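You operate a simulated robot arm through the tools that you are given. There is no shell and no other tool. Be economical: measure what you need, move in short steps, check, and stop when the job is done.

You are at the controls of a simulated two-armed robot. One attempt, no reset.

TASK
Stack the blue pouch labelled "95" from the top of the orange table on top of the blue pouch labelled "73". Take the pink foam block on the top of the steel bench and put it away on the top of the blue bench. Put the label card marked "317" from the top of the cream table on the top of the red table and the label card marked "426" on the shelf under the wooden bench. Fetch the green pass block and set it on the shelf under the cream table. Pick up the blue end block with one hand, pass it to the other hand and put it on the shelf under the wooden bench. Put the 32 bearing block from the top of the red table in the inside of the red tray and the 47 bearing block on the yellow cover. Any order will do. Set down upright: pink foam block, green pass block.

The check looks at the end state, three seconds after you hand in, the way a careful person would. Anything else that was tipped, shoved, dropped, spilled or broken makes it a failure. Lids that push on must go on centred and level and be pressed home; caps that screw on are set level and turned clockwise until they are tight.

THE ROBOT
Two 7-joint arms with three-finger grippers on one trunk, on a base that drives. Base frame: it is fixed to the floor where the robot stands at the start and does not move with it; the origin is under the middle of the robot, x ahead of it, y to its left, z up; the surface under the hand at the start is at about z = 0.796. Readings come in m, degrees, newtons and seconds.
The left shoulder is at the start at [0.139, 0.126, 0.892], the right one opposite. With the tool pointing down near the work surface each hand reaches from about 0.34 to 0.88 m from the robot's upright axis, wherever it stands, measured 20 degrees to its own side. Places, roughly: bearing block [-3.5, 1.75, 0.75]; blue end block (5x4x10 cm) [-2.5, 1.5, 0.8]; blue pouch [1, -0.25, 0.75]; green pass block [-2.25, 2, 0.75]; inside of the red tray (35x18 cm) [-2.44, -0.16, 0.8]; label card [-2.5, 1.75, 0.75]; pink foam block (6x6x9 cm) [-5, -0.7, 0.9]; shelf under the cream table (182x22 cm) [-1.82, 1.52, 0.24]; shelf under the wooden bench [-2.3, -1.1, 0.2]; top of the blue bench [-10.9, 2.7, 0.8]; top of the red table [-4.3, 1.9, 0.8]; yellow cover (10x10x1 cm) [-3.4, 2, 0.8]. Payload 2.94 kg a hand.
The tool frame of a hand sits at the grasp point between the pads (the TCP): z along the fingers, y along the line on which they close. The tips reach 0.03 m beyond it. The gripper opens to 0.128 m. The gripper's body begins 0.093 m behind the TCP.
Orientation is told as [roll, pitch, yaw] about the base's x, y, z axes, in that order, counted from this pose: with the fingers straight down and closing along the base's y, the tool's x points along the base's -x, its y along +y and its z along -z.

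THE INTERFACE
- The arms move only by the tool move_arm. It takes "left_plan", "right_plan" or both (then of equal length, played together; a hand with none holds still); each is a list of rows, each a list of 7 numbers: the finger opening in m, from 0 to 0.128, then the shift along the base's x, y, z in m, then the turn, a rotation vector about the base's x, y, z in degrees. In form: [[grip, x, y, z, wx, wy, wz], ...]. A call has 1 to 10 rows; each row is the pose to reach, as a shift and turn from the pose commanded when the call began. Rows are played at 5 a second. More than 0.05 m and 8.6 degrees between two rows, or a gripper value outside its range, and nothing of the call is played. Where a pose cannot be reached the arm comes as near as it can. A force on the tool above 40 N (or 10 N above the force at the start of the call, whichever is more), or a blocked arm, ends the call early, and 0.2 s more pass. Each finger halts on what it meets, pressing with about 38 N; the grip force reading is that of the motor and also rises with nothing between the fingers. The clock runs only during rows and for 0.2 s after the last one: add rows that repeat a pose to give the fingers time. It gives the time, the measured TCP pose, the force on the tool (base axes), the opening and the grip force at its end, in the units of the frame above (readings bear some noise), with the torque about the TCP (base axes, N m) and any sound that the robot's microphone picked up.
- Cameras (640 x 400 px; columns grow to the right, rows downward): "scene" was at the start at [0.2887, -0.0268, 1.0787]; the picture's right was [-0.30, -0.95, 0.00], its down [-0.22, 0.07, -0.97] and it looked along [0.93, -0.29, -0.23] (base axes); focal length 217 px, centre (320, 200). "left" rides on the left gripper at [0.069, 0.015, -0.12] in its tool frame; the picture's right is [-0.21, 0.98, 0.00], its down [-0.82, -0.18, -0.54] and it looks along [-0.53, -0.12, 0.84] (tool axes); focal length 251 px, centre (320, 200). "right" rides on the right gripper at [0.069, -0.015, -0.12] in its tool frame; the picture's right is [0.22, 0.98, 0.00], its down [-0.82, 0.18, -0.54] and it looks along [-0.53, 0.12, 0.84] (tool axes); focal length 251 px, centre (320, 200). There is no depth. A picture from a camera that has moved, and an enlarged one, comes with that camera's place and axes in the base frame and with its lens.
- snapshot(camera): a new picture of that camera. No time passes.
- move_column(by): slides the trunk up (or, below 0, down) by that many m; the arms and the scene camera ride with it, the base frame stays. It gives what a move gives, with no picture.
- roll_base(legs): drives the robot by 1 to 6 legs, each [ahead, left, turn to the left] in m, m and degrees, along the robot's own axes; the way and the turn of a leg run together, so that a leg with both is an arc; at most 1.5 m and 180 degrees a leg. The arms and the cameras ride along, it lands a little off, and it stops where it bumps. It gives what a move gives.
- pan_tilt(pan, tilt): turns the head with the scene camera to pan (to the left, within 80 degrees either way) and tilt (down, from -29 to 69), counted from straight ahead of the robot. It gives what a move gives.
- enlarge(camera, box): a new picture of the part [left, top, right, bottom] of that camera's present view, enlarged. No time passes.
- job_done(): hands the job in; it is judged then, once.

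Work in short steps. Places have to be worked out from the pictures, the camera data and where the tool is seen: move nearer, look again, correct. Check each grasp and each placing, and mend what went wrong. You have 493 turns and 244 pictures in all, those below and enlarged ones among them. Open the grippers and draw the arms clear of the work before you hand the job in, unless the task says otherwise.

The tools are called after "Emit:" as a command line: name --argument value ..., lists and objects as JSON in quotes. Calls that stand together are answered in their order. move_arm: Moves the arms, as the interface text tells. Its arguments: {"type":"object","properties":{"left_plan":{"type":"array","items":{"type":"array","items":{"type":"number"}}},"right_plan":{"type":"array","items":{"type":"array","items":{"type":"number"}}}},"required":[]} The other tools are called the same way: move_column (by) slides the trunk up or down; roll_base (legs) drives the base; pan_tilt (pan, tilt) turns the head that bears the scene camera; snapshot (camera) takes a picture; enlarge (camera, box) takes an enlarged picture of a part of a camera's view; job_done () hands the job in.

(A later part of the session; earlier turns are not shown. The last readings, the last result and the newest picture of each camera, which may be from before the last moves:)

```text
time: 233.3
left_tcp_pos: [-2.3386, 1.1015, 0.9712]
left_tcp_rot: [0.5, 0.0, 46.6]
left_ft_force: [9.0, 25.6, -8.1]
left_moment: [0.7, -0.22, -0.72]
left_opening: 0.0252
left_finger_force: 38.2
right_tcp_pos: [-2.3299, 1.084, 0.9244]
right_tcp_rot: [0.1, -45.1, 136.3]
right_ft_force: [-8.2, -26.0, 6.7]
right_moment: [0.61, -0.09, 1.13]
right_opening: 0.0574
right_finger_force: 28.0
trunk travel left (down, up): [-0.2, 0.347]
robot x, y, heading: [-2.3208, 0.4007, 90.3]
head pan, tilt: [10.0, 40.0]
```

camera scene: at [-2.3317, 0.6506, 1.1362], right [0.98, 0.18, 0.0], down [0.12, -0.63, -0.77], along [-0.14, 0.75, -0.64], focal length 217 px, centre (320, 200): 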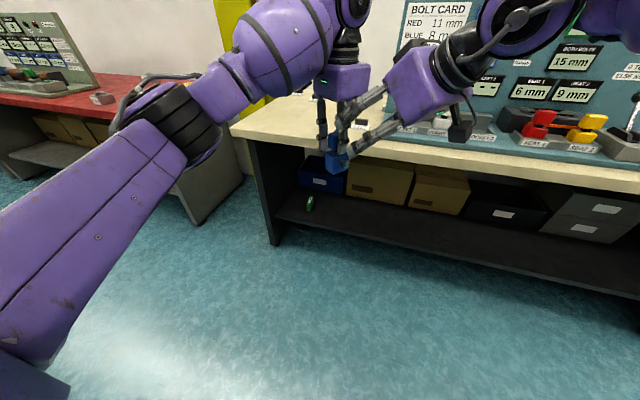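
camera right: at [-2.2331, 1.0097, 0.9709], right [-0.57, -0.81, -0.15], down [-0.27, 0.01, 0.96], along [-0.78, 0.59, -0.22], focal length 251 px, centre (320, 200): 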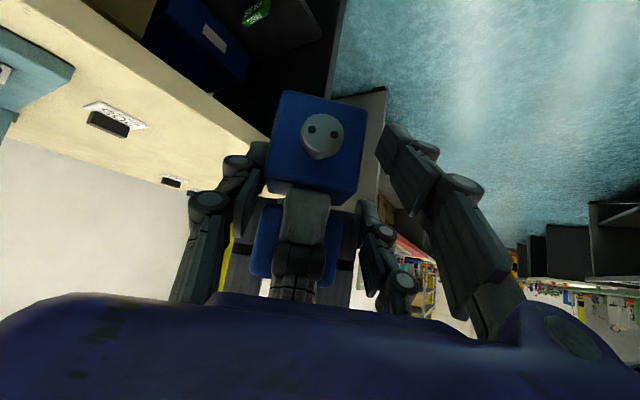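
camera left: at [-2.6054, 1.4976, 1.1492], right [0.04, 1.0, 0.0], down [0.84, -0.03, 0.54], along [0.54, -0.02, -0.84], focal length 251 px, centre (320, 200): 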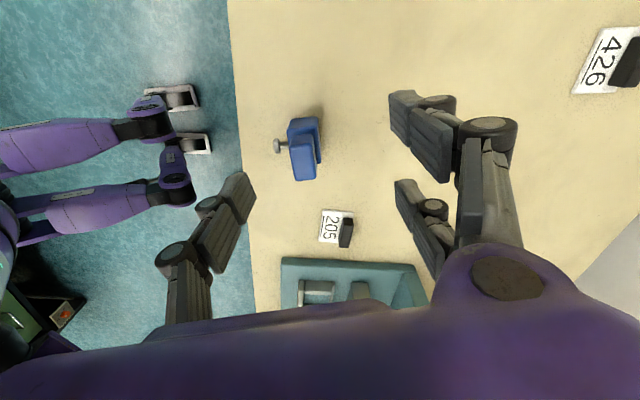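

Effective width is ~0.057, now slightly past centre. I go back 2 mm and check for a firm balanced grip.

Emit:
move_arm --right_plan '[[0.0, -0.001, -0.001, 0, 0, 0, 0], [0.0, -0.002, -0.002, 0, 0, 0, 0], [0.0, -0.002, -0.002, 0, 0, 0, 0], [0.0, -0.002, -0.002, 0, 0, 0, 0]]'

Emit:
snapshot --camera "right"

```text
time: 234.3
left_tcp_pos: [-2.3385, 1.1007, 0.9709]
left_tcp_rot: [0.3, 0.0, 46.5]
left_ft_force: [18.3, 15.9, -6.1]
left_moment: [0.68, -0.43, -0.94]
left_opening: 0.0253
left_finger_force: 38.3
right_tcp_pos: [-2.3291, 1.0833, 0.9245]
right_tcp_rot: [0.0, -45.2, 136.3]
right_ft_force: [-17.8, -16.5, 1.7]
right_moment: [0.18, -0.46, 1.39]
right_opening: 0.056
right_finger_force: 38.4
trunk travel left (down, up): [-0.2, 0.347]
robot x, y, heading: [-2.3137, 0.4005, 90.5]
head pan, tilt: [10.0, 40.0]
```

```text
143 pictures are left
camera right: at [-2.2227, 1.0016, 0.9581], right [-0.57, -0.81, -0.15], down [-0.27, 0.01, 0.96], along [-0.78, 0.59, -0.22], focal length 251 px, centre (320, 200)
```

right: 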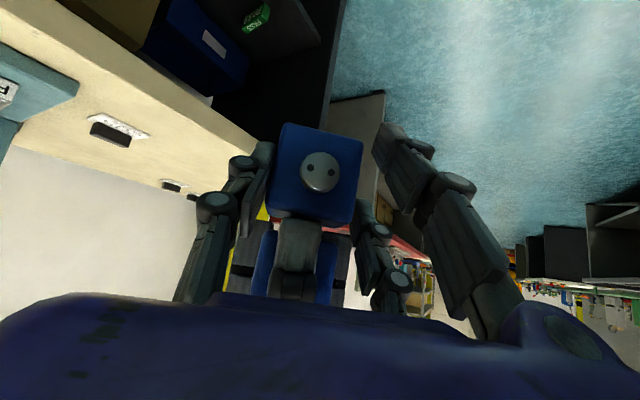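

Firm grip (38 N at 0.056). I release the left hand with a small opening and raise it straight up.

Emit:
move_arm --left_plan '[[0.035, 0, 0, 0, 0, 0, 0], [0.045, 0, 0, 0, 0, 0, 0], [0.045, 0, 0, 0.01, 0, 0, 0], [0.045, 0, 0, 0.03, 0, 0, 0], [0.045, 0, 0, 0.05, 0, 0, 0], [0.045, 0, 0, 0.07, 0, 0, 0]]'

Emit:
snapshot --camera "scene"

```text
time: 235.7
left_tcp_pos: [-2.3414, 1.1015, 1.0406]
left_tcp_rot: [0.5, 0.2, 46.6]
left_ft_force: [0.3, -0.4, -0.2]
left_moment: [-0.01, -0.01, 0.0]
left_opening: 0.045
left_finger_force: 0.1
right_tcp_pos: [-2.3284, 1.0841, 0.9235]
right_tcp_rot: [0.0, -45.1, 136.0]
right_ft_force: [-0.5, 0.2, 0.1]
right_moment: [-0.03, -0.02, 0.02]
right_opening: 0.0496
right_finger_force: 38.0
trunk travel left (down, up): [-0.2, 0.347]
robot x, y, heading: [-2.3112, 0.401, 90.3]
head pan, tilt: [10.0, 40.0]
```

```text
142 pictures are left
camera scene: at [-2.3316, 0.6506, 1.1361], right [0.98, 0.18, 0.0], down [0.12, -0.63, -0.77], along [-0.14, 0.75, -0.64], focal length 217 px, centre (320, 200)
```

scene: 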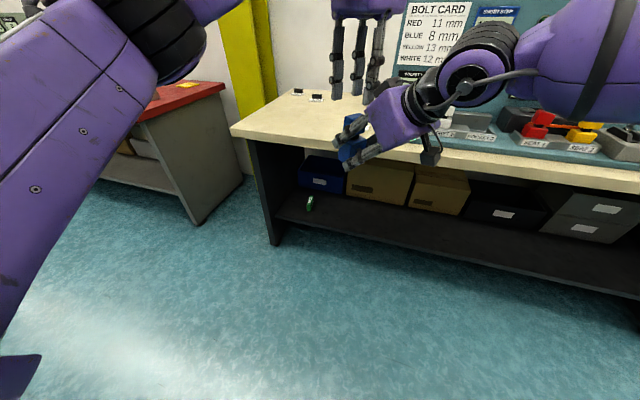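

Right now reads 0.050 opening, 38 N. Zoom to verify it holds the block.

Emit:
snapshot --camera "right"

Emit:
enlarge --camera "scene" --box '[310, 90, 410, 180]'

```text
141 pictures are left
camera right: at [-2.2217, 1.0018, 0.9583], right [-0.57, -0.81, -0.15], down [-0.27, 0.01, 0.96], along [-0.78, 0.59, -0.22], focal length 251 px, centre (320, 200)
```

right: 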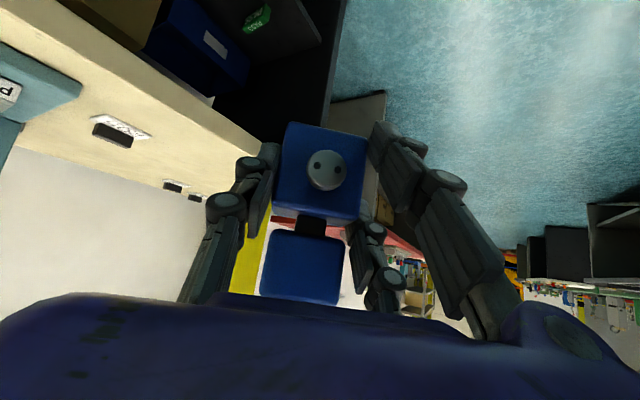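

```text
4.44 times, centred on (360, 135) of scene
camera zoom: at [-2.3316, 0.6506, 1.1361], right [0.98, 0.18, 0.0], down [0.12, -0.63, -0.77], along [-0.14, 0.75, -0.64], focal length 966 px, centre (142, 489)
```

zoom: 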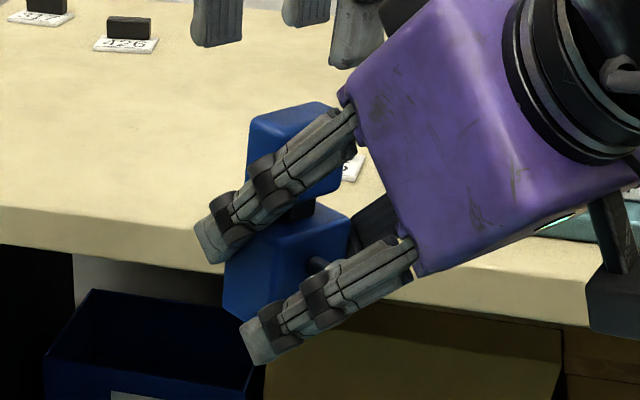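

The handover succeeded: the right hand holds the block, upright relative to a 45° tool. I spread the arms apart to travel poses.

Emit:
move_arm --left_plan '[[0.045, -0.03, 0, 0.02, 0, 0, 8], [0.045, -0.07, 0, 0.02, 0, 0, 16], [0.045, -0.11, 0, 0.02, 0, 0, 24], [0.045, -0.15, 0, 0, 0, 0, 32], [0.045, -0.19, 0, -0.02, 0, 0, 40], [0.045, -0.23, 0, -0.04, 0, 0, 43]]' --right_plan '[[0.0, 0.02, 0, 0.0, 0, 0, -8], [0.0, 0.05, 0, 0.0, 0, 0, -16], [0.0, 0.09, 0, 0.0, 0, 0, -24], [0.0, 0.13, 0, 0.0, 0, 0, -32], [0.0, 0.17, 0, 0.0, 0, 0, -40], [0.0, 0.2, 0, 0.0, 0, 0, -46]]'

Emit:
move_column --by 0.1

Emit:
snapshot --camera "scene"

```text
time: 237.1
left_tcp_pos: [-2.5704, 1.0987, 1.001]
left_tcp_rot: [0.3, 0.2, 89.7]
left_ft_force: [0.0, 0.2, -0.6]
left_moment: [-0.01, -0.06, -0.01]
left_opening: 0.0451
left_finger_force: 0.0
right_tcp_pos: [-2.1291, 1.0848, 0.9216]
right_tcp_rot: [0.0, -45.1, 89.9]
right_ft_force: [-0.8, 1.0, 0.1]
right_moment: [-0.06, 0.0, 0.02]
right_opening: 0.0495
right_finger_force: 37.9
trunk travel left (down, up): [-0.2, 0.347]
robot x, y, heading: [-2.3131, 0.3996, 90.7]
head pan, tilt: [10.0, 40.0]
```

```text
time: 238.4
left_tcp_pos: [-2.5709, 1.1011, 1.1002]
left_tcp_rot: [0.3, 0.2, 89.6]
left_ft_force: [-0.5, -0.3, -0.3]
left_moment: [-0.01, -0.02, -0.01]
left_opening: 0.045
left_finger_force: 0.1
right_tcp_pos: [-2.1295, 1.0851, 1.0223]
right_tcp_rot: [0.1, -45.1, 90.0]
right_ft_force: [0.8, 0.2, -3.1]
right_moment: [-0.05, -0.02, 0.05]
right_opening: 0.0492
right_finger_force: 37.7
trunk travel left (down, up): [-0.3, 0.247]
robot x, y, heading: [-2.3139, 0.3984, 90.3]
head pan, tilt: [10.0, 40.0]
```

```text
139 pictures are left
camera scene: at [-2.3314, 0.6211, 1.2405], right [0.98, 0.18, 0.0], down [0.12, -0.63, -0.77], along [-0.14, 0.75, -0.64], focal length 217 px, centre (320, 200)
```

scene: 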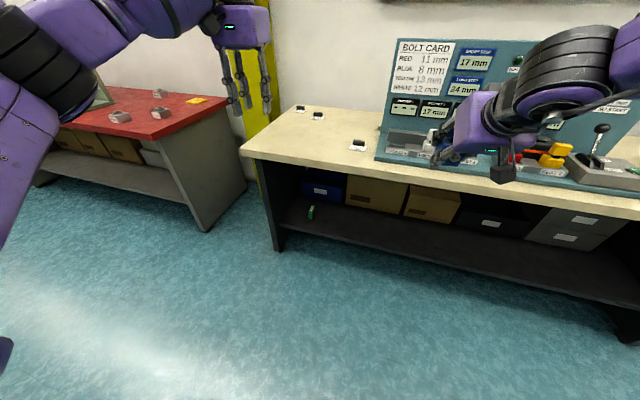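

I move slightly forward, turn to face the opposite (south) side and look for the wooden bench.

Emit:
roll_base --legs '[[0.2, 0, 0], [0, 0, 90], [0, 0, 90]]'

Emit:
pan_tilt --pan 0 --tilt 25

Emit:
snapshot --camera "scene"

```text
time: 247.6
left_tcp_pos: [-2.0642, -0.1062, 1.1001]
left_tcp_rot: [0.4, 0.2, -90.6]
left_ft_force: [0.0, 0.3, 1.1]
left_moment: [0.01, -0.01, 0.02]
left_opening: 0.0448
left_finger_force: 0.0
right_tcp_pos: [-2.5053, -0.0866, 1.0233]
right_tcp_rot: [0.0, -45.1, -90.3]
right_ft_force: [0.4, 0.0, -3.1]
right_moment: [0.07, -0.01, 0.01]
right_opening: 0.0495
right_finger_force: 37.8
trunk travel left (down, up): [-0.3, 0.247]
robot x, y, heading: [-2.3163, 0.5975, -89.9]
head pan, tilt: [10.0, 40.0]
```

```text
time: 248.4
left_tcp_pos: [-2.0631, -0.1068, 1.1002]
left_tcp_rot: [0.4, 0.2, -90.7]
left_ft_force: [-0.2, -0.3, -0.2]
left_moment: [0.01, -0.01, -0.03]
left_opening: 0.0454
left_finger_force: 0.1
right_tcp_pos: [-2.5059, -0.0877, 1.0235]
right_tcp_rot: [0.0, -45.1, -90.5]
right_ft_force: [0.8, 0.6, -3.1]
right_moment: [0.07, 0.0, -0.02]
right_opening: 0.0493
right_finger_force: 37.9
trunk travel left (down, up): [-0.3, 0.247]
robot x, y, heading: [-2.3147, 0.5957, -90.1]
head pan, tilt: [0.0, 25.0]
```

```text
138 pictures are left
camera scene: at [-2.3164, 0.3686, 1.2638], right [-1.0, 0.0, 0.0], down [0.0, 0.42, -0.91], along [0.0, -0.91, -0.42], focal length 217 px, centre (320, 200)
```

scene: 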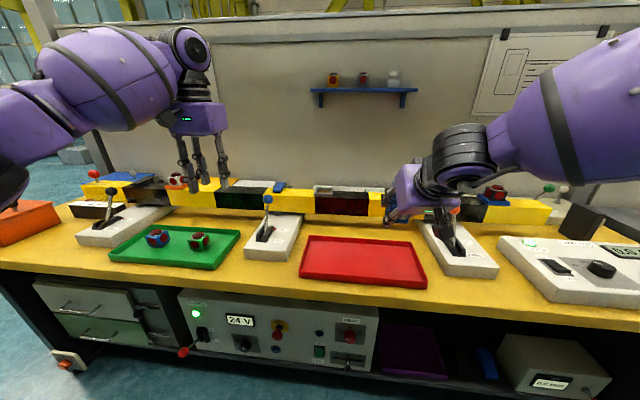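

This yellow bench carries the red tray; the wooden bench must stand behind the partition (y≈-1.1). I'll drive east, around the bench's end and look from the south side.

Emit:
roll_base --legs '[[-0.12, 0, 0], [0, 1.0, 0], [0, 0.95, 0]]'

Emit:
snapshot --camera "scene"

```text
time: 266.7
left_tcp_pos: [-0.0997, 0.0208, 1.1014]
left_tcp_rot: [0.4, 0.2, -90.5]
left_ft_force: [-0.5, 0.3, 0.1]
left_moment: [0.0, 0.01, -0.01]
left_opening: 0.0452
left_finger_force: 0.0
right_tcp_pos: [-0.5418, 0.0388, 1.0222]
right_tcp_rot: [0.0, -45.0, -90.1]
right_ft_force: [-0.5, -1.2, -3.4]
right_moment: [0.08, -0.01, 0.05]
right_opening: 0.0492
right_finger_force: 37.2
trunk travel left (down, up): [-0.3, 0.247]
robot x, y, heading: [-0.3541, 0.7233, -89.7]
head pan, tilt: [0.0, 25.0]
```

```text
137 pictures are left
camera scene: at [-0.3545, 0.4959, 1.2639], right [-1.0, -0.01, 0.0], down [0.0, 0.42, -0.91], along [0.01, -0.91, -0.42], focal length 217 px, centre (320, 200)
```

scene: 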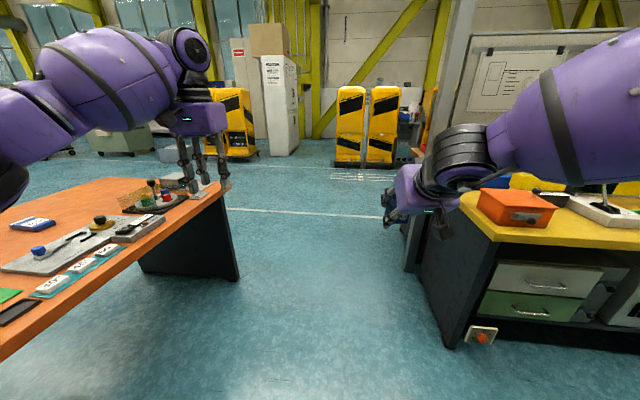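

Clear corridor. I drive south 2.6 m.

Emit:
roll_base --legs '[[1.4, 0.08, 0], [1.3, 0, 0], [0, 0, -90]]'

Emit:
pan_tilt --pan -35 --tilt 20

Emit:
snapshot --camera "scene"

```text
time: 283.6
left_tcp_pos: [-0.9865, -2.2052, 1.1013]
left_tcp_rot: [0.4, 0.2, 177.7]
left_ft_force: [-0.5, 0.1, -1.0]
left_moment: [0.02, 0.01, -0.03]
left_opening: 0.0449
left_finger_force: 0.0
right_tcp_pos: [-0.9555, -1.7654, 1.023]
right_tcp_rot: [0.0, -45.0, 178.0]
right_ft_force: [-0.3, 1.0, -3.3]
right_moment: [0.02, -0.09, 0.01]
right_opening: 0.0494
right_finger_force: 38.0
trunk travel left (down, up): [-0.3, 0.247]
robot x, y, heading: [-0.2795, -1.9745, 178.6]
head pan, tilt: [0.0, 25.0]
```

```text
time: 284.7
left_tcp_pos: [-0.9872, -2.207, 1.1008]
left_tcp_rot: [0.4, 0.3, 177.7]
left_ft_force: [-0.7, -0.5, 0.9]
left_moment: [-0.02, -0.01, -0.03]
left_opening: 0.045
left_finger_force: 0.0
right_tcp_pos: [-0.9568, -1.7649, 1.0229]
right_tcp_rot: [0.0, -45.1, 178.1]
right_ft_force: [-0.5, 0.3, -3.0]
right_moment: [-0.02, -0.04, -0.01]
right_opening: 0.0495
right_finger_force: 38.6
trunk travel left (down, up): [-0.3, 0.247]
robot x, y, heading: [-0.2796, -1.972, 178.5]
head pan, tilt: [-35.0, 20.0]
```

```text
136 pictures are left
camera scene: at [-0.4899, -1.9142, 1.272], right [0.59, 0.8, 0.0], down [0.28, -0.2, -0.94], along [-0.76, 0.56, -0.34], focal length 217 px, centre (320, 200)
```

scene: 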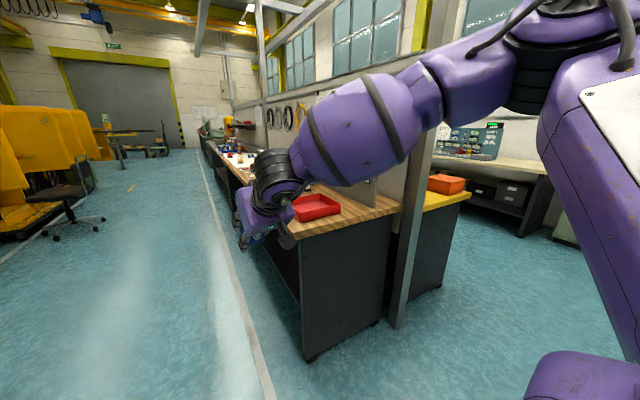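

There is the wooden bench, on the south side of the partition. I drive along it and turn to face it.

Emit:
roll_base --legs '[[0.85, 0.1, 0], [0.85, 0.1, 0], [0, 0, -88.5]]'

Emit:
pan_tilt --pan 0 --tilt 30

Emit:
snapshot --camera "scene"

```text
time: 297.2
left_tcp_pos: [-2.2274, -1.4496, 1.1013]
left_tcp_rot: [0.3, 0.2, 89.0]
left_ft_force: [0.2, 0.9, 0.1]
left_moment: [0.01, -0.03, 0.01]
left_opening: 0.045
left_finger_force: 0.1
right_tcp_pos: [-1.7854, -1.471, 1.0233]
right_tcp_rot: [0.0, -45.1, 89.3]
right_ft_force: [0.4, 0.0, -2.3]
right_moment: [-0.05, 0.01, 0.0]
right_opening: 0.0493
right_finger_force: 38.5
trunk travel left (down, up): [-0.3, 0.247]
robot x, y, heading: [-1.9796, -2.1524, 90.2]
head pan, tilt: [-35.0, 20.0]
```

```text
time: 298.2
left_tcp_pos: [-2.2274, -1.45, 1.1003]
left_tcp_rot: [0.4, 0.2, 89.0]
left_ft_force: [0.1, 1.4, 0.2]
left_moment: [0.04, 0.01, -0.02]
left_opening: 0.0454
left_finger_force: 0.0
right_tcp_pos: [-1.7861, -1.4708, 1.0232]
right_tcp_rot: [0.0, -45.2, 89.3]
right_ft_force: [1.0, 0.0, -2.4]
right_moment: [-0.05, 0.03, 0.01]
right_opening: 0.0494
right_finger_force: 38.2
trunk travel left (down, up): [-0.3, 0.247]
robot x, y, heading: [-1.9815, -2.1522, 90.1]
head pan, tilt: [0.0, 30.0]
```

```text
135 pictures are left
camera scene: at [-1.9793, -1.9265, 1.256], right [1.0, 0.0, 0.0], down [0.0, -0.5, -0.87], along [0.0, 0.87, -0.5], focal length 217 px, centre (320, 200)
```

scene: 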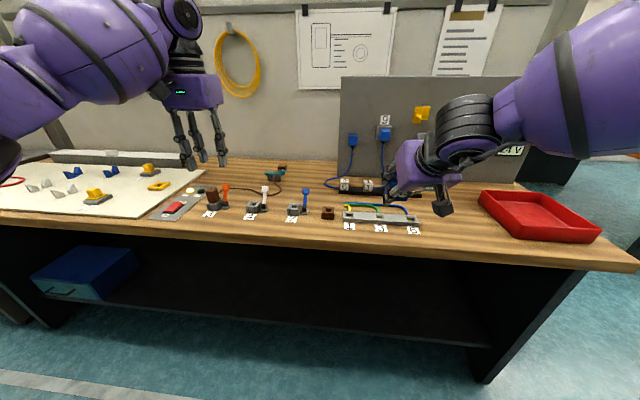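

Wooden bench: front edge y≈-1.41, shelf z≈0.2 with front edge y≈-1.34, free in the middle. I back off a bit, lower the trunk and the right hand.

Emit:
roll_base --legs '[[-0.12, 0, 0]]'

Emit:
move_column --by -0.3

Emit:
move_arm --right_plan '[[0.0, 0, 0, -0.04, 0, 0, 0], [0.0, 0, 0, -0.08, 0, 0, 0], [0.0, 0, 0, -0.12, 0, 0, 0], [0.0, 0, 0, -0.16, 0, 0, 0], [0.0, 0, 0, -0.2, 0, 0, 0], [0.0, 0, 0, -0.24, 0, 0, 0], [0.0, 0, 0, -0.28, 0, 0, 0], [0.0, 0, 0, -0.32, 0, 0, 0], [0.0, 0, 0, -0.32, 0, 0, 0]]'

Emit:
pan_tilt --pan -20 --tilt 45

Emit:
snapshot --camera "scene"

```text
time: 299.4
left_tcp_pos: [-2.2273, -1.5682, 1.1009]
left_tcp_rot: [0.4, 0.2, 88.8]
left_ft_force: [0.6, -1.0, 1.0]
left_moment: [0.03, 0.02, -0.03]
left_opening: 0.0454
left_finger_force: 0.1
right_tcp_pos: [-1.7862, -1.5912, 1.0222]
right_tcp_rot: [0.0, -45.1, 89.2]
right_ft_force: [0.8, -0.7, -2.4]
right_moment: [-0.08, -0.03, -0.01]
right_opening: 0.0491
right_finger_force: 38.4
trunk travel left (down, up): [-0.3, 0.247]
robot x, y, heading: [-1.9806, -2.2695, 89.7]
head pan, tilt: [0.0, 30.0]
```

```text
time: 302.4
left_tcp_pos: [-2.2274, -1.5679, 0.8016]
left_tcp_rot: [0.3, 0.1, 88.9]
left_ft_force: [0.2, 0.1, 0.9]
left_moment: [-0.01, 0.0, -0.02]
left_opening: 0.0452
left_finger_force: 0.1
right_tcp_pos: [-1.7867, -1.5918, 0.7227]
right_tcp_rot: [0.1, -45.1, 89.2]
right_ft_force: [-0.1, -0.3, -3.3]
right_moment: [-0.07, 0.0, 0.0]
right_opening: 0.0494
right_finger_force: 38.1
trunk travel left (down, up): [0.0, 0.547]
robot x, y, heading: [-1.9757, -2.2735, 89.5]
head pan, tilt: [0.0, 30.0]
```

```text
time: 304.4
left_tcp_pos: [-2.2263, -1.5689, 0.8003]
left_tcp_rot: [0.5, 0.3, 88.9]
left_ft_force: [0.3, 0.8, -0.6]
left_moment: [-0.06, 0.07, 0.01]
left_opening: 0.045
left_finger_force: 0.0
right_tcp_pos: [-1.7902, -1.5822, 0.4153]
right_tcp_rot: [-0.3, -44.2, 89.4]
right_ft_force: [-0.4, 0.7, -2.9]
right_moment: [-0.12, 0.03, 0.01]
right_opening: 0.0493
right_finger_force: 37.4
right hand out of reach, approached as far as the arm can: row 8, 9
trunk travel left (down, up): [0.0, 0.547]
robot x, y, heading: [-1.9792, -2.2744, 89.7]
head pan, tilt: [0.0, 30.0]
```

```text
time: 305.2
left_tcp_pos: [-2.2279, -1.5681, 0.801]
left_tcp_rot: [0.4, 0.2, 88.9]
left_ft_force: [0.7, 0.1, -0.6]
left_moment: [-0.05, 0.01, -0.02]
left_opening: 0.0452
left_finger_force: 0.1
right_tcp_pos: [-1.7917, -1.582, 0.4173]
right_tcp_rot: [-0.2, -44.5, 89.3]
right_ft_force: [-0.1, 0.1, -3.6]
right_moment: [-0.05, 0.01, 0.0]
right_opening: 0.0493
right_finger_force: 38.3
trunk travel left (down, up): [0.0, 0.547]
robot x, y, heading: [-1.9804, -2.2729, 89.8]
head pan, tilt: [-20.0, 45.0]
```

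```text
134 pictures are left
camera scene: at [-1.9514, -1.9638, 0.9237], right [0.94, -0.35, 0.0], down [-0.24, -0.66, -0.71], along [0.25, 0.66, -0.71], focal length 217 px, centre (320, 200)
```

scene: 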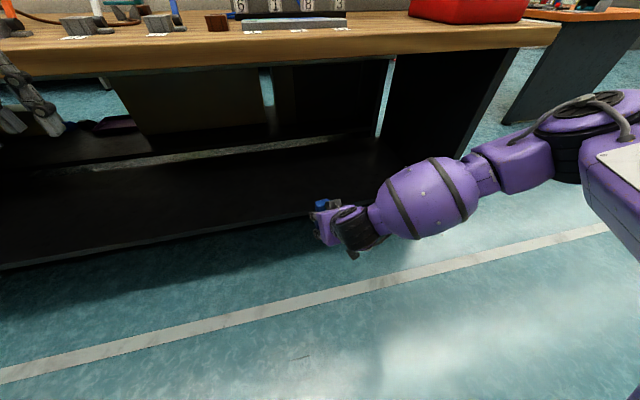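

Shelf front edge y≈-1.31. I pull the left hand back so it clears the bench edge, then drive ahead.

Emit:
move_arm --left_plan '[[0.045, -0.02, -0.04, 0, 0, 0, 0], [0.045, -0.04, -0.08, 0, 0, 0, 0], [0.045, -0.06, -0.12, 0, 0, 0, 0], [0.045, -0.08, -0.16, 0, 0, 0, 0], [0.045, -0.1, -0.2, 0, 0, 0, 0], [0.045, -0.12, -0.24, 0, 0, 0, 0]]'

```text
time: 306.6
left_tcp_pos: [-2.3489, -1.8102, 0.8029]
left_tcp_rot: [0.4, 0.1, 88.7]
left_ft_force: [0.0, 0.6, -0.2]
left_moment: [0.01, 0.01, -0.04]
left_opening: 0.0452
left_finger_force: 0.1
right_tcp_pos: [-1.7927, -1.5823, 0.4173]
right_tcp_rot: [0.0, -44.5, 89.3]
right_ft_force: [0.1, -0.2, -3.3]
right_moment: [-0.08, 0.01, 0.01]
right_opening: 0.0499
right_finger_force: 38.0
trunk travel left (down, up): [0.0, 0.547]
robot x, y, heading: [-1.9805, -2.2745, 90.0]
head pan, tilt: [-20.0, 45.0]
```

Emit:
roll_base --legs '[[0.25, 0, 0]]'

Emit:
move_arm --right_plan '[[0.0, 0, 0.03, -0.01, 0.5, 0, 0], [0.0, 0, 0.06, -0.03, 0.5, 0, 0], [0.0, 0, 0.09, -0.06, 0.5, 0, 0], [0.0, 0, 0.12, -0.08, 0.5, 0, 0], [0.0, 0, 0.13, -0.1, 0.5, 0, 0], [0.0, 0, 0.13, -0.1, 0.5, 0, 0]]'

Emit:
snapshot --camera "right"

Emit:
snapshot --camera "scene"

```text
time: 308.5
left_tcp_pos: [-2.3472, -1.5618, 0.8031]
left_tcp_rot: [0.4, 0.2, 88.7]
left_ft_force: [-0.8, -0.4, -0.2]
left_moment: [0.01, 0.0, 0.0]
left_opening: 0.0455
left_finger_force: 0.1
right_tcp_pos: [-1.7878, -1.3358, 0.4183]
right_tcp_rot: [-0.1, -44.3, 89.2]
right_ft_force: [1.4, -0.1, -3.8]
right_moment: [-0.06, 0.01, 0.02]
right_opening: 0.0497
right_finger_force: 37.9
trunk travel left (down, up): [0.0, 0.547]
robot x, y, heading: [-1.9746, -2.0284, 89.7]
head pan, tilt: [-20.0, 45.0]
```

```text
time: 309.9
left_tcp_pos: [-2.347, -1.5625, 0.802]
left_tcp_rot: [0.3, 0.2, 88.7]
left_ft_force: [0.4, 0.6, -0.5]
left_moment: [0.02, 0.01, -0.01]
left_opening: 0.0452
left_finger_force: 0.1
right_tcp_pos: [-1.7505, -1.2458, 0.3665]
right_tcp_rot: [0.0, -44.9, 89.1]
right_ft_force: [-1.0, -0.1, -3.3]
right_moment: [-0.07, 0.0, -0.01]
right_opening: 0.0492
right_finger_force: 38.0
right hand out of reach, approached as far as the arm can: row 3, 4, 5, 6
trunk travel left (down, up): [0.0, 0.547]
robot x, y, heading: [-1.9795, -2.0246, 89.5]
head pan, tilt: [-20.0, 45.0]
```

```text
133 pictures are left
camera right: at [-1.7371, -1.379, 0.4022], right [-0.98, -0.14, -0.15], down [-0.18, 0.2, 0.96], along [-0.1, 0.97, -0.22], focal length 251 px, centre (320, 200)
```

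right: 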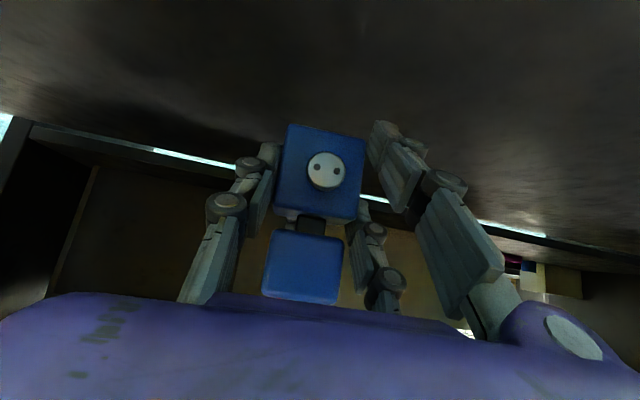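

```text
132 pictures are left
camera scene: at [-1.9489, -1.718, 0.9237], right [0.94, -0.35, 0.0], down [-0.25, -0.66, -0.71], along [0.25, 0.66, -0.71], focal length 217 px, centre (320, 200)
```

scene: 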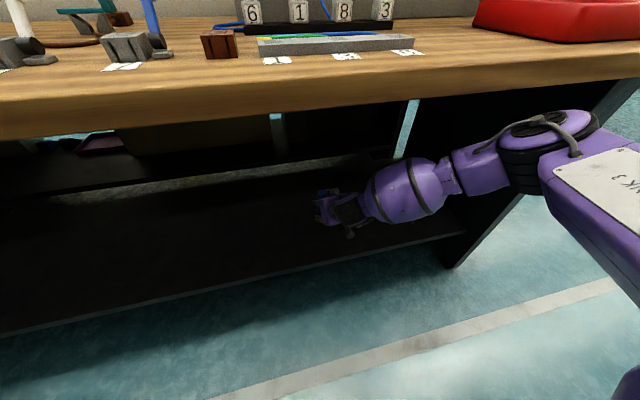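

The right arm is at full stretch; I raise the left hand and advance the base 0.1 m so the right arm can go lower.

Emit:
move_arm --left_plan '[[0.045, -0.02, 0, 0.04, 0, 0, 0], [0.045, -0.04, 0, 0.08, 0, 0, 0], [0.045, -0.06, 0, 0.12, 0, 0, 0], [0.045, -0.08, 0, 0.16, 0, 0, 0], [0.045, -0.08, 0, 0.2, 0, 0, 0]]'

Emit:
roll_base --legs '[[0.1, 0, 0]]'

Emit:
move_arm --right_plan '[[0.0, -0.01, -0.02, -0.03, 0, 0, 0], [0.0, -0.02, -0.05, -0.06, 0, 0, 0], [0.0, -0.02, -0.06, -0.09, 0, 0, 0], [0.0, -0.02, -0.06, -0.1, 0, 0, 0], [0.0, -0.02, -0.06, -0.1, 0, 0, 0]]'

Emit:
snapshot --camera "right"

```text
time: 311.1
left_tcp_pos: [-2.425, -1.5546, 0.9778]
left_tcp_rot: [0.4, 0.1, 88.7]
left_ft_force: [-0.5, 0.0, 0.2]
left_moment: [-0.03, -0.02, 0.02]
left_opening: 0.0448
left_finger_force: 0.1
left hand out of reach, approached as far as the arm can: row 5
right_tcp_pos: [-1.7507, -1.2439, 0.3681]
right_tcp_rot: [-0.1, -44.8, 89.2]
right_ft_force: [0.0, 0.5, -4.1]
right_moment: [-0.08, 0.01, -0.02]
right_opening: 0.0496
right_finger_force: 38.0
trunk travel left (down, up): [0.0, 0.547]
robot x, y, heading: [-1.9785, -2.0283, 89.5]
head pan, tilt: [-20.0, 45.0]
```

```text
time: 312.2
left_tcp_pos: [-2.4214, -1.487, 0.9846]
left_tcp_rot: [0.7, -0.5, 88.4]
left_ft_force: [0.5, 0.2, -0.5]
left_moment: [-0.01, -0.02, 0.01]
left_opening: 0.0451
left_finger_force: 0.1
right_tcp_pos: [-1.7435, -1.186, 0.3579]
right_tcp_rot: [-0.1, -43.9, 88.7]
right_ft_force: [-0.5, 0.2, -3.5]
right_moment: [-0.04, 0.01, 0.02]
right_opening: 0.0494
right_finger_force: 37.5
trunk travel left (down, up): [0.0, 0.547]
robot x, y, heading: [-1.9791, -1.9523, 89.2]
head pan, tilt: [-20.0, 45.0]
```

```text
time: 313.4
left_tcp_pos: [-2.4195, -1.4855, 0.985]
left_tcp_rot: [0.5, -0.5, 88.1]
left_ft_force: [0.8, 0.1, 0.4]
left_moment: [0.02, 0.03, 0.01]
left_opening: 0.0453
left_finger_force: 0.2
right_tcp_pos: [-1.7388, -1.234, 0.331]
right_tcp_rot: [-1.2, -40.5, 88.5]
right_ft_force: [-0.4, 0.4, -3.1]
right_moment: [-0.05, -0.02, -0.03]
right_opening: 0.0494
right_finger_force: 37.8
right hand out of reach, approached as far as the arm can: row 1, 2, 3, 4, 5
trunk travel left (down, up): [0.0, 0.547]
robot x, y, heading: [-1.9821, -1.9537, 88.8]
head pan, tilt: [-20.0, 45.0]
```

```text
131 pictures are left
camera right: at [-1.7297, -1.3647, 0.3768], right [-0.98, -0.12, -0.16], down [-0.18, 0.28, 0.94], along [-0.07, 0.95, -0.3], focal length 251 px, centre (320, 200)
```

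right: 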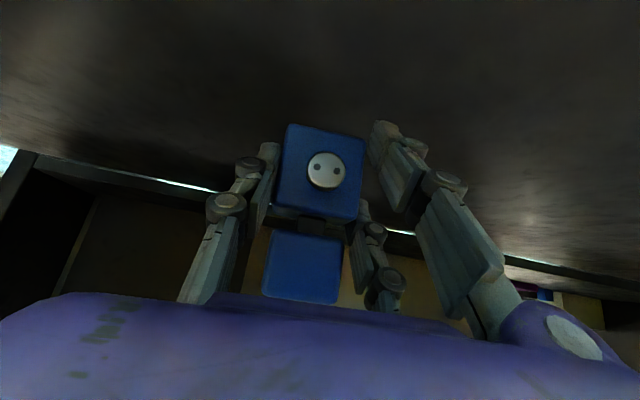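

The base bumped softly (likely the right elbow against the bench edge). I back off and explore the right arm's reach with more lateral offset.

Emit:
roll_base --legs '[[-0.12, 0, 0]]'

Emit:
snapshot --camera "scene"

Emit:
move_arm --right_plan '[[0.0, 0.02, -0.02, 0.01, 2, 0, 0], [0.0, 0.05, -0.04, 0.01, 4.5, 0, 0], [0.0, 0.08, -0.04, -0.01, 4.5, 0, 0], [0.0, 0.1, -0.04, -0.04, 4.5, 0, 0], [0.0, 0.12, -0.04, -0.07, 4.5, 0, 0], [0.0, 0.12, -0.04, -0.07, 4.5, 0, 0]]'

```text
time: 314.6
left_tcp_pos: [-2.4255, -1.598, 0.9794]
left_tcp_rot: [0.4, -0.1, 88.3]
left_ft_force: [0.8, -0.1, 0.4]
left_moment: [0.01, 0.01, 0.02]
left_opening: 0.0452
left_finger_force: 0.2
right_tcp_pos: [-1.7484, -1.3385, 0.337]
right_tcp_rot: [-1.0, -41.0, 89.0]
right_ft_force: [-0.1, -0.9, -3.0]
right_moment: [-0.08, -0.02, -0.01]
right_opening: 0.0496
right_finger_force: 37.7
trunk travel left (down, up): [0.0, 0.547]
robot x, y, heading: [-1.9857, -2.0677, 89.0]
head pan, tilt: [-20.0, 45.0]
```

```text
130 pictures are left
camera scene: at [-1.9508, -1.7634, 0.9239], right [0.93, -0.36, 0.0], down [-0.25, -0.66, -0.71], along [0.25, 0.66, -0.71], focal length 217 px, centre (320, 200)
```

scene: 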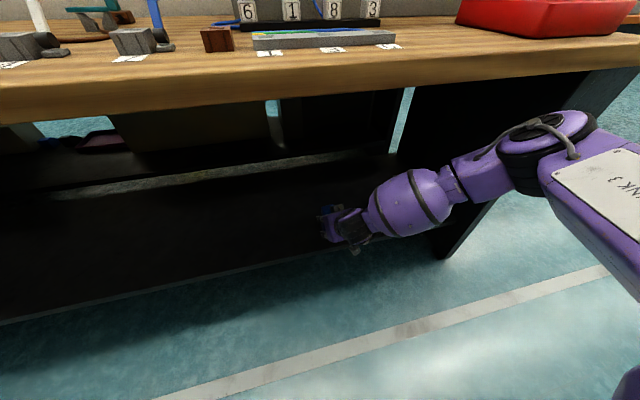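

```text
time: 316.1
left_tcp_pos: [-2.4261, -1.599, 0.9798]
left_tcp_rot: [0.4, 0.1, 88.3]
left_ft_force: [-0.7, 0.4, -0.1]
left_moment: [0.01, -0.01, 0.02]
left_opening: 0.0455
left_finger_force: 0.1
right_tcp_pos: [-1.6448, -1.3137, 0.3281]
right_tcp_rot: [-2.0, -40.7, 88.7]
right_ft_force: [0.0, -0.3, -3.7]
right_moment: [-0.08, 0.0, 0.01]
right_opening: 0.0493
right_finger_force: 37.9
right hand out of reach, approached as far as the arm can: row 1, 2, 3, 4, 5, 6
trunk travel left (down, up): [0.0, 0.547]
robot x, y, heading: [-1.9846, -2.0725, 89.3]
head pan, tilt: [-20.0, 45.0]
```

The elbow-out right arm prefers a tool yaw pointing inward. I try yaw +45° (block stays upright) and then go lower.

Emit:
move_arm --right_plan '[[0.0, -0.03, -0.02, 0.02, 0, 0, 8], [0.0, -0.06, -0.02, 0.03, 0, 0, 16], [0.0, -0.1, -0.02, 0.03, 0, 0, 24], [0.0, -0.14, -0.02, 0.03, 0, 0, 32], [0.0, -0.18, -0.02, 0.03, 0, 0, 40], [0.0, -0.22, -0.02, 0.03, 0, 0, 46], [0.0, -0.26, -0.02, 0.03, 0, 0, 46]]'

Emit:
move_arm --right_plan '[[0.0, 0, 0, -0.03, 0, 0, 0], [0.0, 0, 0, -0.06, 0, 0, 0], [0.0, 0, 0, -0.09, 0, 0, 0], [0.0, 0, 0, -0.09, 0, 0, 0]]'

```text
time: 317.6
left_tcp_pos: [-2.4262, -1.597, 0.9766]
left_tcp_rot: [0.4, 0.1, 88.3]
left_ft_force: [0.3, -0.1, 0.2]
left_moment: [0.02, -0.02, -0.01]
left_opening: 0.0448
left_finger_force: 0.1
right_tcp_pos: [-1.8585, -1.3404, 0.3611]
right_tcp_rot: [-1.9, -40.8, 134.6]
right_ft_force: [0.1, -0.5, -2.4]
right_moment: [0.0, -0.03, 0.01]
right_opening: 0.0495
right_finger_force: 37.8
right hand out of reach, approached as far as the arm can: row 6, 7
trunk travel left (down, up): [0.0, 0.547]
robot x, y, heading: [-1.9824, -2.0702, 89.2]
head pan, tilt: [-20.0, 45.0]
```

```text
time: 318.6
left_tcp_pos: [-2.4268, -1.5988, 0.9786]
left_tcp_rot: [0.4, 0.0, 88.3]
left_ft_force: [0.3, 0.0, -1.3]
left_moment: [0.03, 0.02, 0.0]
left_opening: 0.0448
left_finger_force: 0.1
right_tcp_pos: [-1.8358, -1.361, 0.3254]
right_tcp_rot: [-2.0, -40.8, 134.7]
right_ft_force: [-0.6, -0.4, -3.9]
right_moment: [-0.06, -0.05, 0.01]
right_opening: 0.0495
right_finger_force: 38.0
right hand out of reach, approached as far as the arm can: row 1, 2, 3, 4
trunk travel left (down, up): [0.0, 0.547]
robot x, y, heading: [-1.9832, -2.0677, 89.2]
head pan, tilt: [-20.0, 45.0]
```

Still limited near z≈0.325. I test a position closer to the robot to learn where the limit lies.

Emit:
move_arm --right_plan '[[0.0, 0.03, -0.04, 0.0, 0, 0, 0], [0.0, 0.06, -0.08, 0.0, 0, 0, 0], [0.0, 0.08, -0.12, -0.01, 0, 0, 0], [0.0, 0.08, -0.12, -0.04, 0, 0, 0], [0.0, 0.08, -0.12, -0.07, 0, 0, 0], [0.0, 0.08, -0.12, -0.07, 0, 0, 0]]'

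Emit:
pan_tilt --pan -40 --tilt 50

Emit:
snapshot --camera "scene"

```text
time: 320.1
left_tcp_pos: [-2.4265, -1.5973, 0.9784]
left_tcp_rot: [0.3, 0.1, 88.3]
left_ft_force: [-0.1, -0.2, 0.0]
left_moment: [0.0, -0.01, -0.02]
left_opening: 0.0449
left_finger_force: 0.0
right_tcp_pos: [-1.7594, -1.4293, 0.3359]
right_tcp_rot: [-0.5, -37.5, 134.5]
right_ft_force: [-0.2, 0.7, -3.7]
right_moment: [-0.07, -0.06, 0.04]
right_opening: 0.0493
right_finger_force: 38.1
right hand out of reach, approached as far as the arm can: row 1, 2, 3, 4, 5, 6
trunk travel left (down, up): [0.0, 0.547]
robot x, y, heading: [-1.9804, -2.0736, 89.4]
head pan, tilt: [-20.0, 45.0]
```

```text
time: 320.9
left_tcp_pos: [-2.4257, -1.5967, 0.979]
left_tcp_rot: [0.4, 0.1, 88.3]
left_ft_force: [-0.6, 0.4, -0.9]
left_moment: [0.0, 0.02, -0.01]
left_opening: 0.0452
left_finger_force: 0.0
right_tcp_pos: [-1.76, -1.429, 0.337]
right_tcp_rot: [-0.5, -37.6, 134.6]
right_ft_force: [-0.5, -1.0, -3.4]
right_moment: [-0.07, -0.02, 0.0]
right_opening: 0.0493
right_finger_force: 38.1
trunk travel left (down, up): [0.0, 0.547]
robot x, y, heading: [-1.9829, -2.0739, 89.1]
head pan, tilt: [-40.0, 50.0]
```

```text
129 pictures are left
camera scene: at [-1.9352, -1.7719, 0.9223], right [0.83, -0.55, 0.0], down [-0.4, -0.6, -0.69], along [0.38, 0.58, -0.72], focal length 217 px, centre (320, 200)
```

scene: 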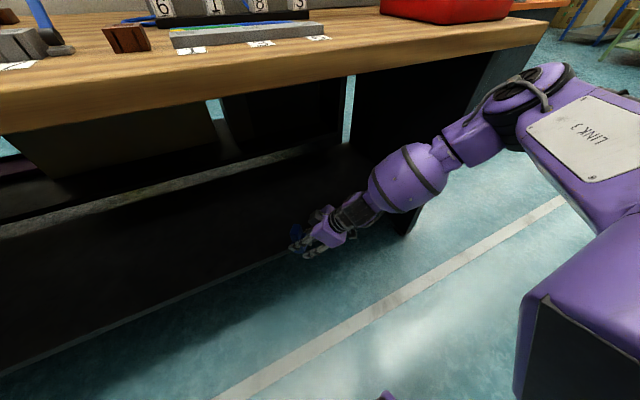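

The limit is the wrist flex versus forearm slope: steeper tool pitches allow lower positions. I test pitch ≈ -20° for reachable height (free space in front of shelf).

Emit:
move_arm --right_plan '[[0.0, 0, 0.0, -0.01, -4, -4, 0], [0.0, 0, 0.0, -0.03, -8, -8, 0], [0.0, 0, 0, -0.05, -12.1, -11.9, 0], [0.0, 0, 0, -0.08, -12.1, -11.9, 0], [0.0, 0, 0, -0.11, -12.1, -11.9, 0], [0.0, 0, 0, -0.11, -12.1, -11.9, 0]]'

Emit:
move_arm --right_plan '[[0.0, 0, 0.03, 0, 0, 0, 0], [0.0, 0, 0.06, 0, 0, 0, 0], [0.0, 0, 0.09, 0, 0, 0, 0], [0.0, 0, 0.09, 0, 0, 0, 0]]'

```text
time: 322.3
left_tcp_pos: [-2.4258, -1.597, 0.9783]
left_tcp_rot: [0.3, 0.1, 88.3]
left_ft_force: [-0.2, -0.5, -0.2]
left_moment: [0.02, -0.01, 0.01]
left_opening: 0.045
left_finger_force: 0.0
right_tcp_pos: [-1.7454, -1.4406, 0.2449]
right_tcp_rot: [-0.5, -20.5, 134.6]
right_ft_force: [0.9, -0.4, -3.3]
right_moment: [-0.02, -0.02, 0.02]
right_opening: 0.0494
right_finger_force: 38.0
right hand out of reach, approached as far as the arm can: row 3, 5, 6
trunk travel left (down, up): [0.0, 0.547]
robot x, y, heading: [-1.9835, -2.0698, 89.2]
head pan, tilt: [-40.0, 50.0]
```

```text
time: 322.9
left_tcp_pos: [-2.4259, -1.598, 0.9778]
left_tcp_rot: [0.3, 0.1, 88.3]
left_ft_force: [0.3, -0.1, 0.0]
left_moment: [-0.01, -0.03, -0.01]
left_opening: 0.0449
left_finger_force: 0.1
right_tcp_pos: [-1.7422, -1.4248, 0.2519]
right_tcp_rot: [0.1, -19.3, 134.4]
right_ft_force: [0.5, 0.9, -3.6]
right_moment: [-0.02, -0.01, 0.04]
right_opening: 0.0494
right_finger_force: 38.2
right hand out of reach, approached as far as the arm can: row 1, 2, 3
trunk travel left (down, up): [0.0, 0.547]
robot x, y, heading: [-1.983, -2.0753, 89.0]
head pan, tilt: [-40.0, 50.0]
stopped in row 3 (right hand): the force on the tool passed its limit at 43 N (the readings are from after the stop); the commanded pose is now the measured one
```

Pitch -20° reaches z≈0.245. So the block should be held by its upper cube with a ~20° tilt. I'll pass it back to the left hand gripping the upper cube at 20° tilt, and place it with the left. First back off and raise.

Emit:
roll_base --legs '[[-0.5, 0, 1]]'

Emit:
move_column --by 0.2

Emit:
move_arm --right_plan '[[0.0, -0.01, 0, 0.045, 0, 0, 0], [0.0, -0.03, 0, 0.09, 0, 0, 0], [0.0, -0.05, 0, 0.13, 3, 3, 0], [0.0, -0.07, 0, 0.17, 6, 6, 0], [0.0, -0.1, 0, 0.21, 9, 9, 0], [0.0, -0.13, 0.01, 0.25, 13, 13, 0], [0.0, -0.16, 0.02, 0.28, 17, 17, 0], [0.0, -0.18, 0.02, 0.32, 18.2, 18, 0], [0.0, -0.2, 0.03, 0.36, 18.2, 18, 0], [0.0, -0.22, 0.03, 0.4, 18.2, 18, 0]]'

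```text
time: 325.8
left_tcp_pos: [-2.436, -2.0978, 0.9782]
left_tcp_rot: [0.4, 0.1, 89.1]
left_ft_force: [-0.3, 0.1, 0.2]
left_moment: [0.0, 0.01, 0.03]
left_opening: 0.0448
left_finger_force: 0.1
right_tcp_pos: [-1.7542, -1.915, 0.2547]
right_tcp_rot: [0.1, -19.2, 135.1]
right_ft_force: [0.3, 0.1, -2.9]
right_moment: [-0.02, -0.05, -0.03]
right_opening: 0.0492
right_finger_force: 37.9
trunk travel left (down, up): [0.0, 0.547]
robot x, y, heading: [-1.9892, -2.5655, 89.6]
head pan, tilt: [-40.0, 50.0]
```

```text
time: 328.0
left_tcp_pos: [-2.4362, -2.0979, 1.1784]
left_tcp_rot: [0.4, 0.2, 89.0]
left_ft_force: [-0.4, 0.2, -0.3]
left_moment: [-0.02, 0.03, 0.01]
left_opening: 0.0452
left_finger_force: 0.1
right_tcp_pos: [-1.7546, -1.8986, 0.5321]
right_tcp_rot: [-5.9, -24.4, 137.2]
right_ft_force: [-0.2, -0.3, -3.8]
right_moment: [-0.05, 0.01, -0.01]
right_opening: 0.0496
right_finger_force: 37.7
trunk travel left (down, up): [-0.2, 0.347]
robot x, y, heading: [-1.9884, -2.5656, 89.9]
head pan, tilt: [-40.0, 50.0]
```

```text
refused: row 6 steps farther than a row can; nothing moved
```

Emit:
move_arm --right_plan '[[0.0, -0.02, 0, 0.04, 2, 2, 0], [0.0, -0.04, 0, 0.08, 4, 4, 0], [0.0, -0.06, 0, 0.12, 6, 6, 0], [0.0, -0.08, 0, 0.16, 8, 8, 0], [0.0, -0.1, 0, 0.2, 10, 10, 0], [0.0, -0.12, 0, 0.24, 12, 12, 0], [0.0, -0.14, 0, 0.28, 14, 14, 0], [0.0, -0.16, 0, 0.32, 15, 15, 0], [0.0, -0.18, 0, 0.36, 15, 15, 0], [0.0, -0.2, 0, 0.39, 15, 15, 0]]'

```text
time: 330.2
left_tcp_pos: [-2.4363, -2.0988, 1.179]
left_tcp_rot: [0.4, 0.1, 89.1]
left_ft_force: [0.3, 0.1, 0.4]
left_moment: [0.05, -0.01, 0.01]
left_opening: 0.0451
left_finger_force: 0.1
right_tcp_pos: [-1.9546, -1.8993, 0.9244]
right_tcp_rot: [-7.1, -45.6, 137.9]
right_ft_force: [-0.1, 0.3, -3.8]
right_moment: [-0.02, -0.04, -0.05]
right_opening: 0.0495
right_finger_force: 38.5
trunk travel left (down, up): [-0.2, 0.347]
robot x, y, heading: [-1.9893, -2.567, 89.8]
head pan, tilt: [-40.0, 50.0]
```

I fix the right hand's roll, and bring the left hand over with yaw 45° and 20° tilt.

Emit:
move_arm --right_plan '[[0.0, 0, 0, 0, -1.2, 1.1, 0.7], [0.0, 0, 0, 0, -2.4, 2.2, 1.5], [0.0, 0, 0, 0, -3.7, 3.3, 2.2], [0.0, 0, 0, 0, -3.7, 3.3, 2.2], [0.0, 0, 0, 0, -3.7, 3.3, 2.2], [0.0, 0, 0, 0, -3.7, 3.3, 2.2], [0.0, 0, 0, 0, -3.7, 3.3, 2.2], [0.0, 0, 0, 0, -3.7, 3.3, 2.2]]' --left_plan '[[0.045, 0.02, 0.03, 0, 0, 0, -8], [0.045, 0.05, 0.06, 0, 0, 0, -16], [0.045, 0.08, 0.09, 0, 0, 0, -24], [0.045, 0.11, 0.12, 0, 0, 0, -32], [0.045, 0.14, 0.15, 0, 0, 0, -40], [0.045, 0.17, 0.18, 0, 0, 0, -44], [0.045, 0.2, 0.2, 0, 0, 0, -44], [0.045, 0.22, 0.2, 0, 0, 0, -44]]'

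Emit:
move_arm --left_plan '[[0.06, 0.03, 0, -0.01, 5, -5, 0], [0.06, 0.06, 0, -0.02, 10, -10, 0], [0.06, 0.09, 0, -0.03, 14.1, -14.1, 0], [0.06, 0.12, 0, -0.05, 14.1, -14.1, 0], [0.06, 0.15, 0, -0.06, 14.1, -14.1, 0], [0.06, 0.15, 0, -0.06, 14.1, -14.1, 0]]'

Emit:
pan_tilt --pan 0 --tilt 35

Emit:
snapshot --camera "left"

Emit:
snapshot --camera "scene"

```text
time: 332.0
left_tcp_pos: [-2.2456, -1.9522, 1.1333]
left_tcp_rot: [0.4, 0.0, 45.0]
left_ft_force: [-0.4, 0.0, 0.5]
left_moment: [-0.01, 0.03, 0.0]
left_opening: 0.0452
left_finger_force: 0.1
left hand out of reach, approached as far as the arm can: row 4, 5, 6, 7, 8
right_tcp_pos: [-1.9552, -1.8988, 0.9228]
right_tcp_rot: [0.0, -45.4, 135.1]
right_ft_force: [0.0, 0.2, -3.4]
right_moment: [-0.05, -0.01, 0.0]
right_opening: 0.0492
right_finger_force: 38.9
trunk travel left (down, up): [-0.2, 0.347]
robot x, y, heading: [-1.9898, -2.5614, 89.8]
head pan, tilt: [-40.0, 50.0]
```

```text
time: 333.4
left_tcp_pos: [-2.0971, -1.9498, 1.0708]
left_tcp_rot: [0.3, -19.9, 45.1]
left_ft_force: [-0.9, 0.7, 0.1]
left_moment: [-0.03, -0.02, 0.01]
left_opening: 0.0599
left_finger_force: 0.0
right_tcp_pos: [-1.9545, -1.8977, 0.9236]
right_tcp_rot: [0.0, -45.4, 135.2]
right_ft_force: [0.0, -0.8, -3.4]
right_moment: [-0.05, -0.04, -0.01]
right_opening: 0.0497
right_finger_force: 38.1
trunk travel left (down, up): [-0.2, 0.347]
robot x, y, heading: [-1.983, -2.5649, 89.9]
head pan, tilt: [-40.0, 50.0]
```

```text
time: 334.5
left_tcp_pos: [-2.0971, -1.9511, 1.0709]
left_tcp_rot: [0.4, -20.0, 45.0]
left_ft_force: [0.5, -0.4, 1.0]
left_moment: [-0.03, 0.01, 0.02]
left_opening: 0.0598
left_finger_force: 0.2
right_tcp_pos: [-1.9553, -1.8974, 0.923]
right_tcp_rot: [-0.1, -45.4, 135.2]
right_ft_force: [0.2, 0.3, -2.8]
right_moment: [-0.03, -0.02, 0.04]
right_opening: 0.0496
right_finger_force: 38.2
trunk travel left (down, up): [-0.2, 0.347]
robot x, y, heading: [-1.9853, -2.5675, 90.0]
head pan, tilt: [0.0, 35.0]
```

```text
128 pictures are left
camera left: at [-2.1812, -2.0149, 1.1613], right [-0.55, 0.83, 0.08], down [0.55, 0.29, 0.79], along [0.63, 0.48, -0.61], focal length 251 px, centre (320, 200)
```

left: 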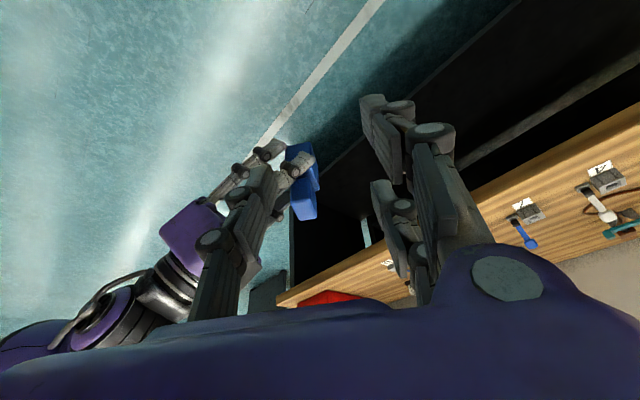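

```text
127 pictures are left
camera scene: at [-1.9232, -2.3414, 1.1395], right [0.67, -0.74, 0.0], down [-0.45, -0.41, -0.79], along [0.59, 0.53, -0.61], focal length 217 px, centre (320, 200)
```

scene: 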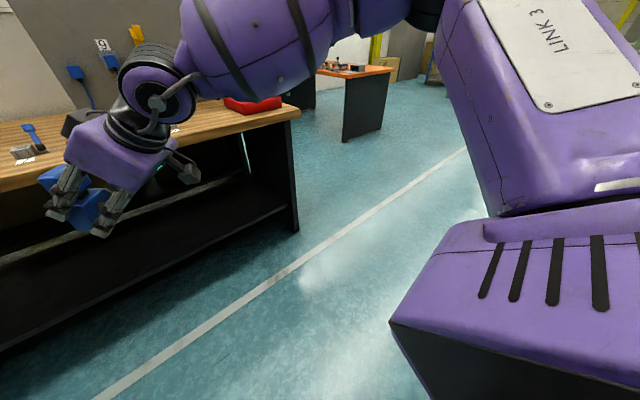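

I check the block's pose in the right hand (it may have shifted when it bumped the shelf edge).

Emit:
snapshot --camera "right"

Emit:
enlarge --camera "left" --box '[220, 110, 380, 250]'

```text
126 pictures are left
camera right: at [-1.8493, -1.9822, 0.9569], right [-0.58, -0.8, -0.15], down [-0.26, 0.01, 0.96], along [-0.77, 0.6, -0.21], focal length 251 px, centre (320, 200)
```

right: 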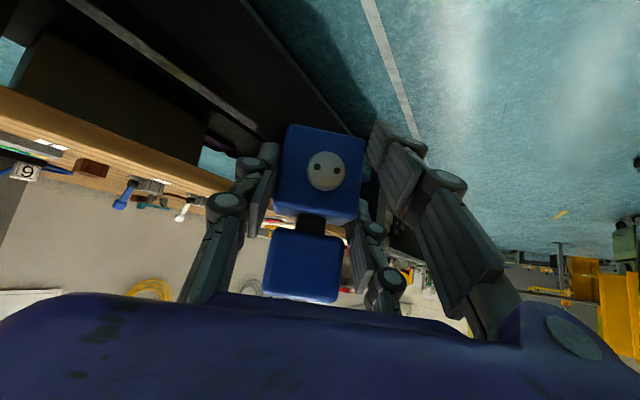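

```text
2.86 times, centred on (300, 180) of left
camera zoom: at [-2.1812, -2.0149, 1.1613], right [-0.55, 0.83, 0.08], down [0.55, 0.29, 0.79], along [0.63, 0.48, -0.61], focal length 718 px, centre (377, 257)
```

zoom: 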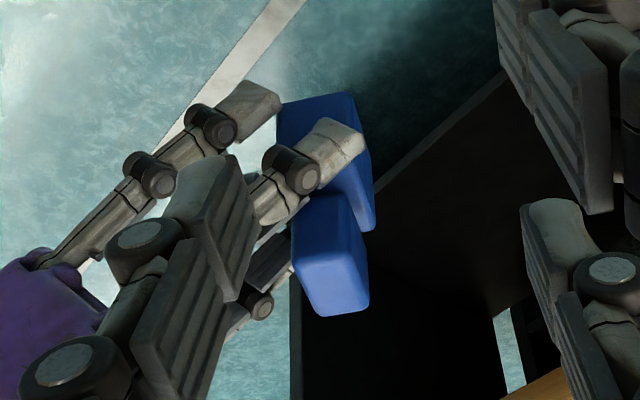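

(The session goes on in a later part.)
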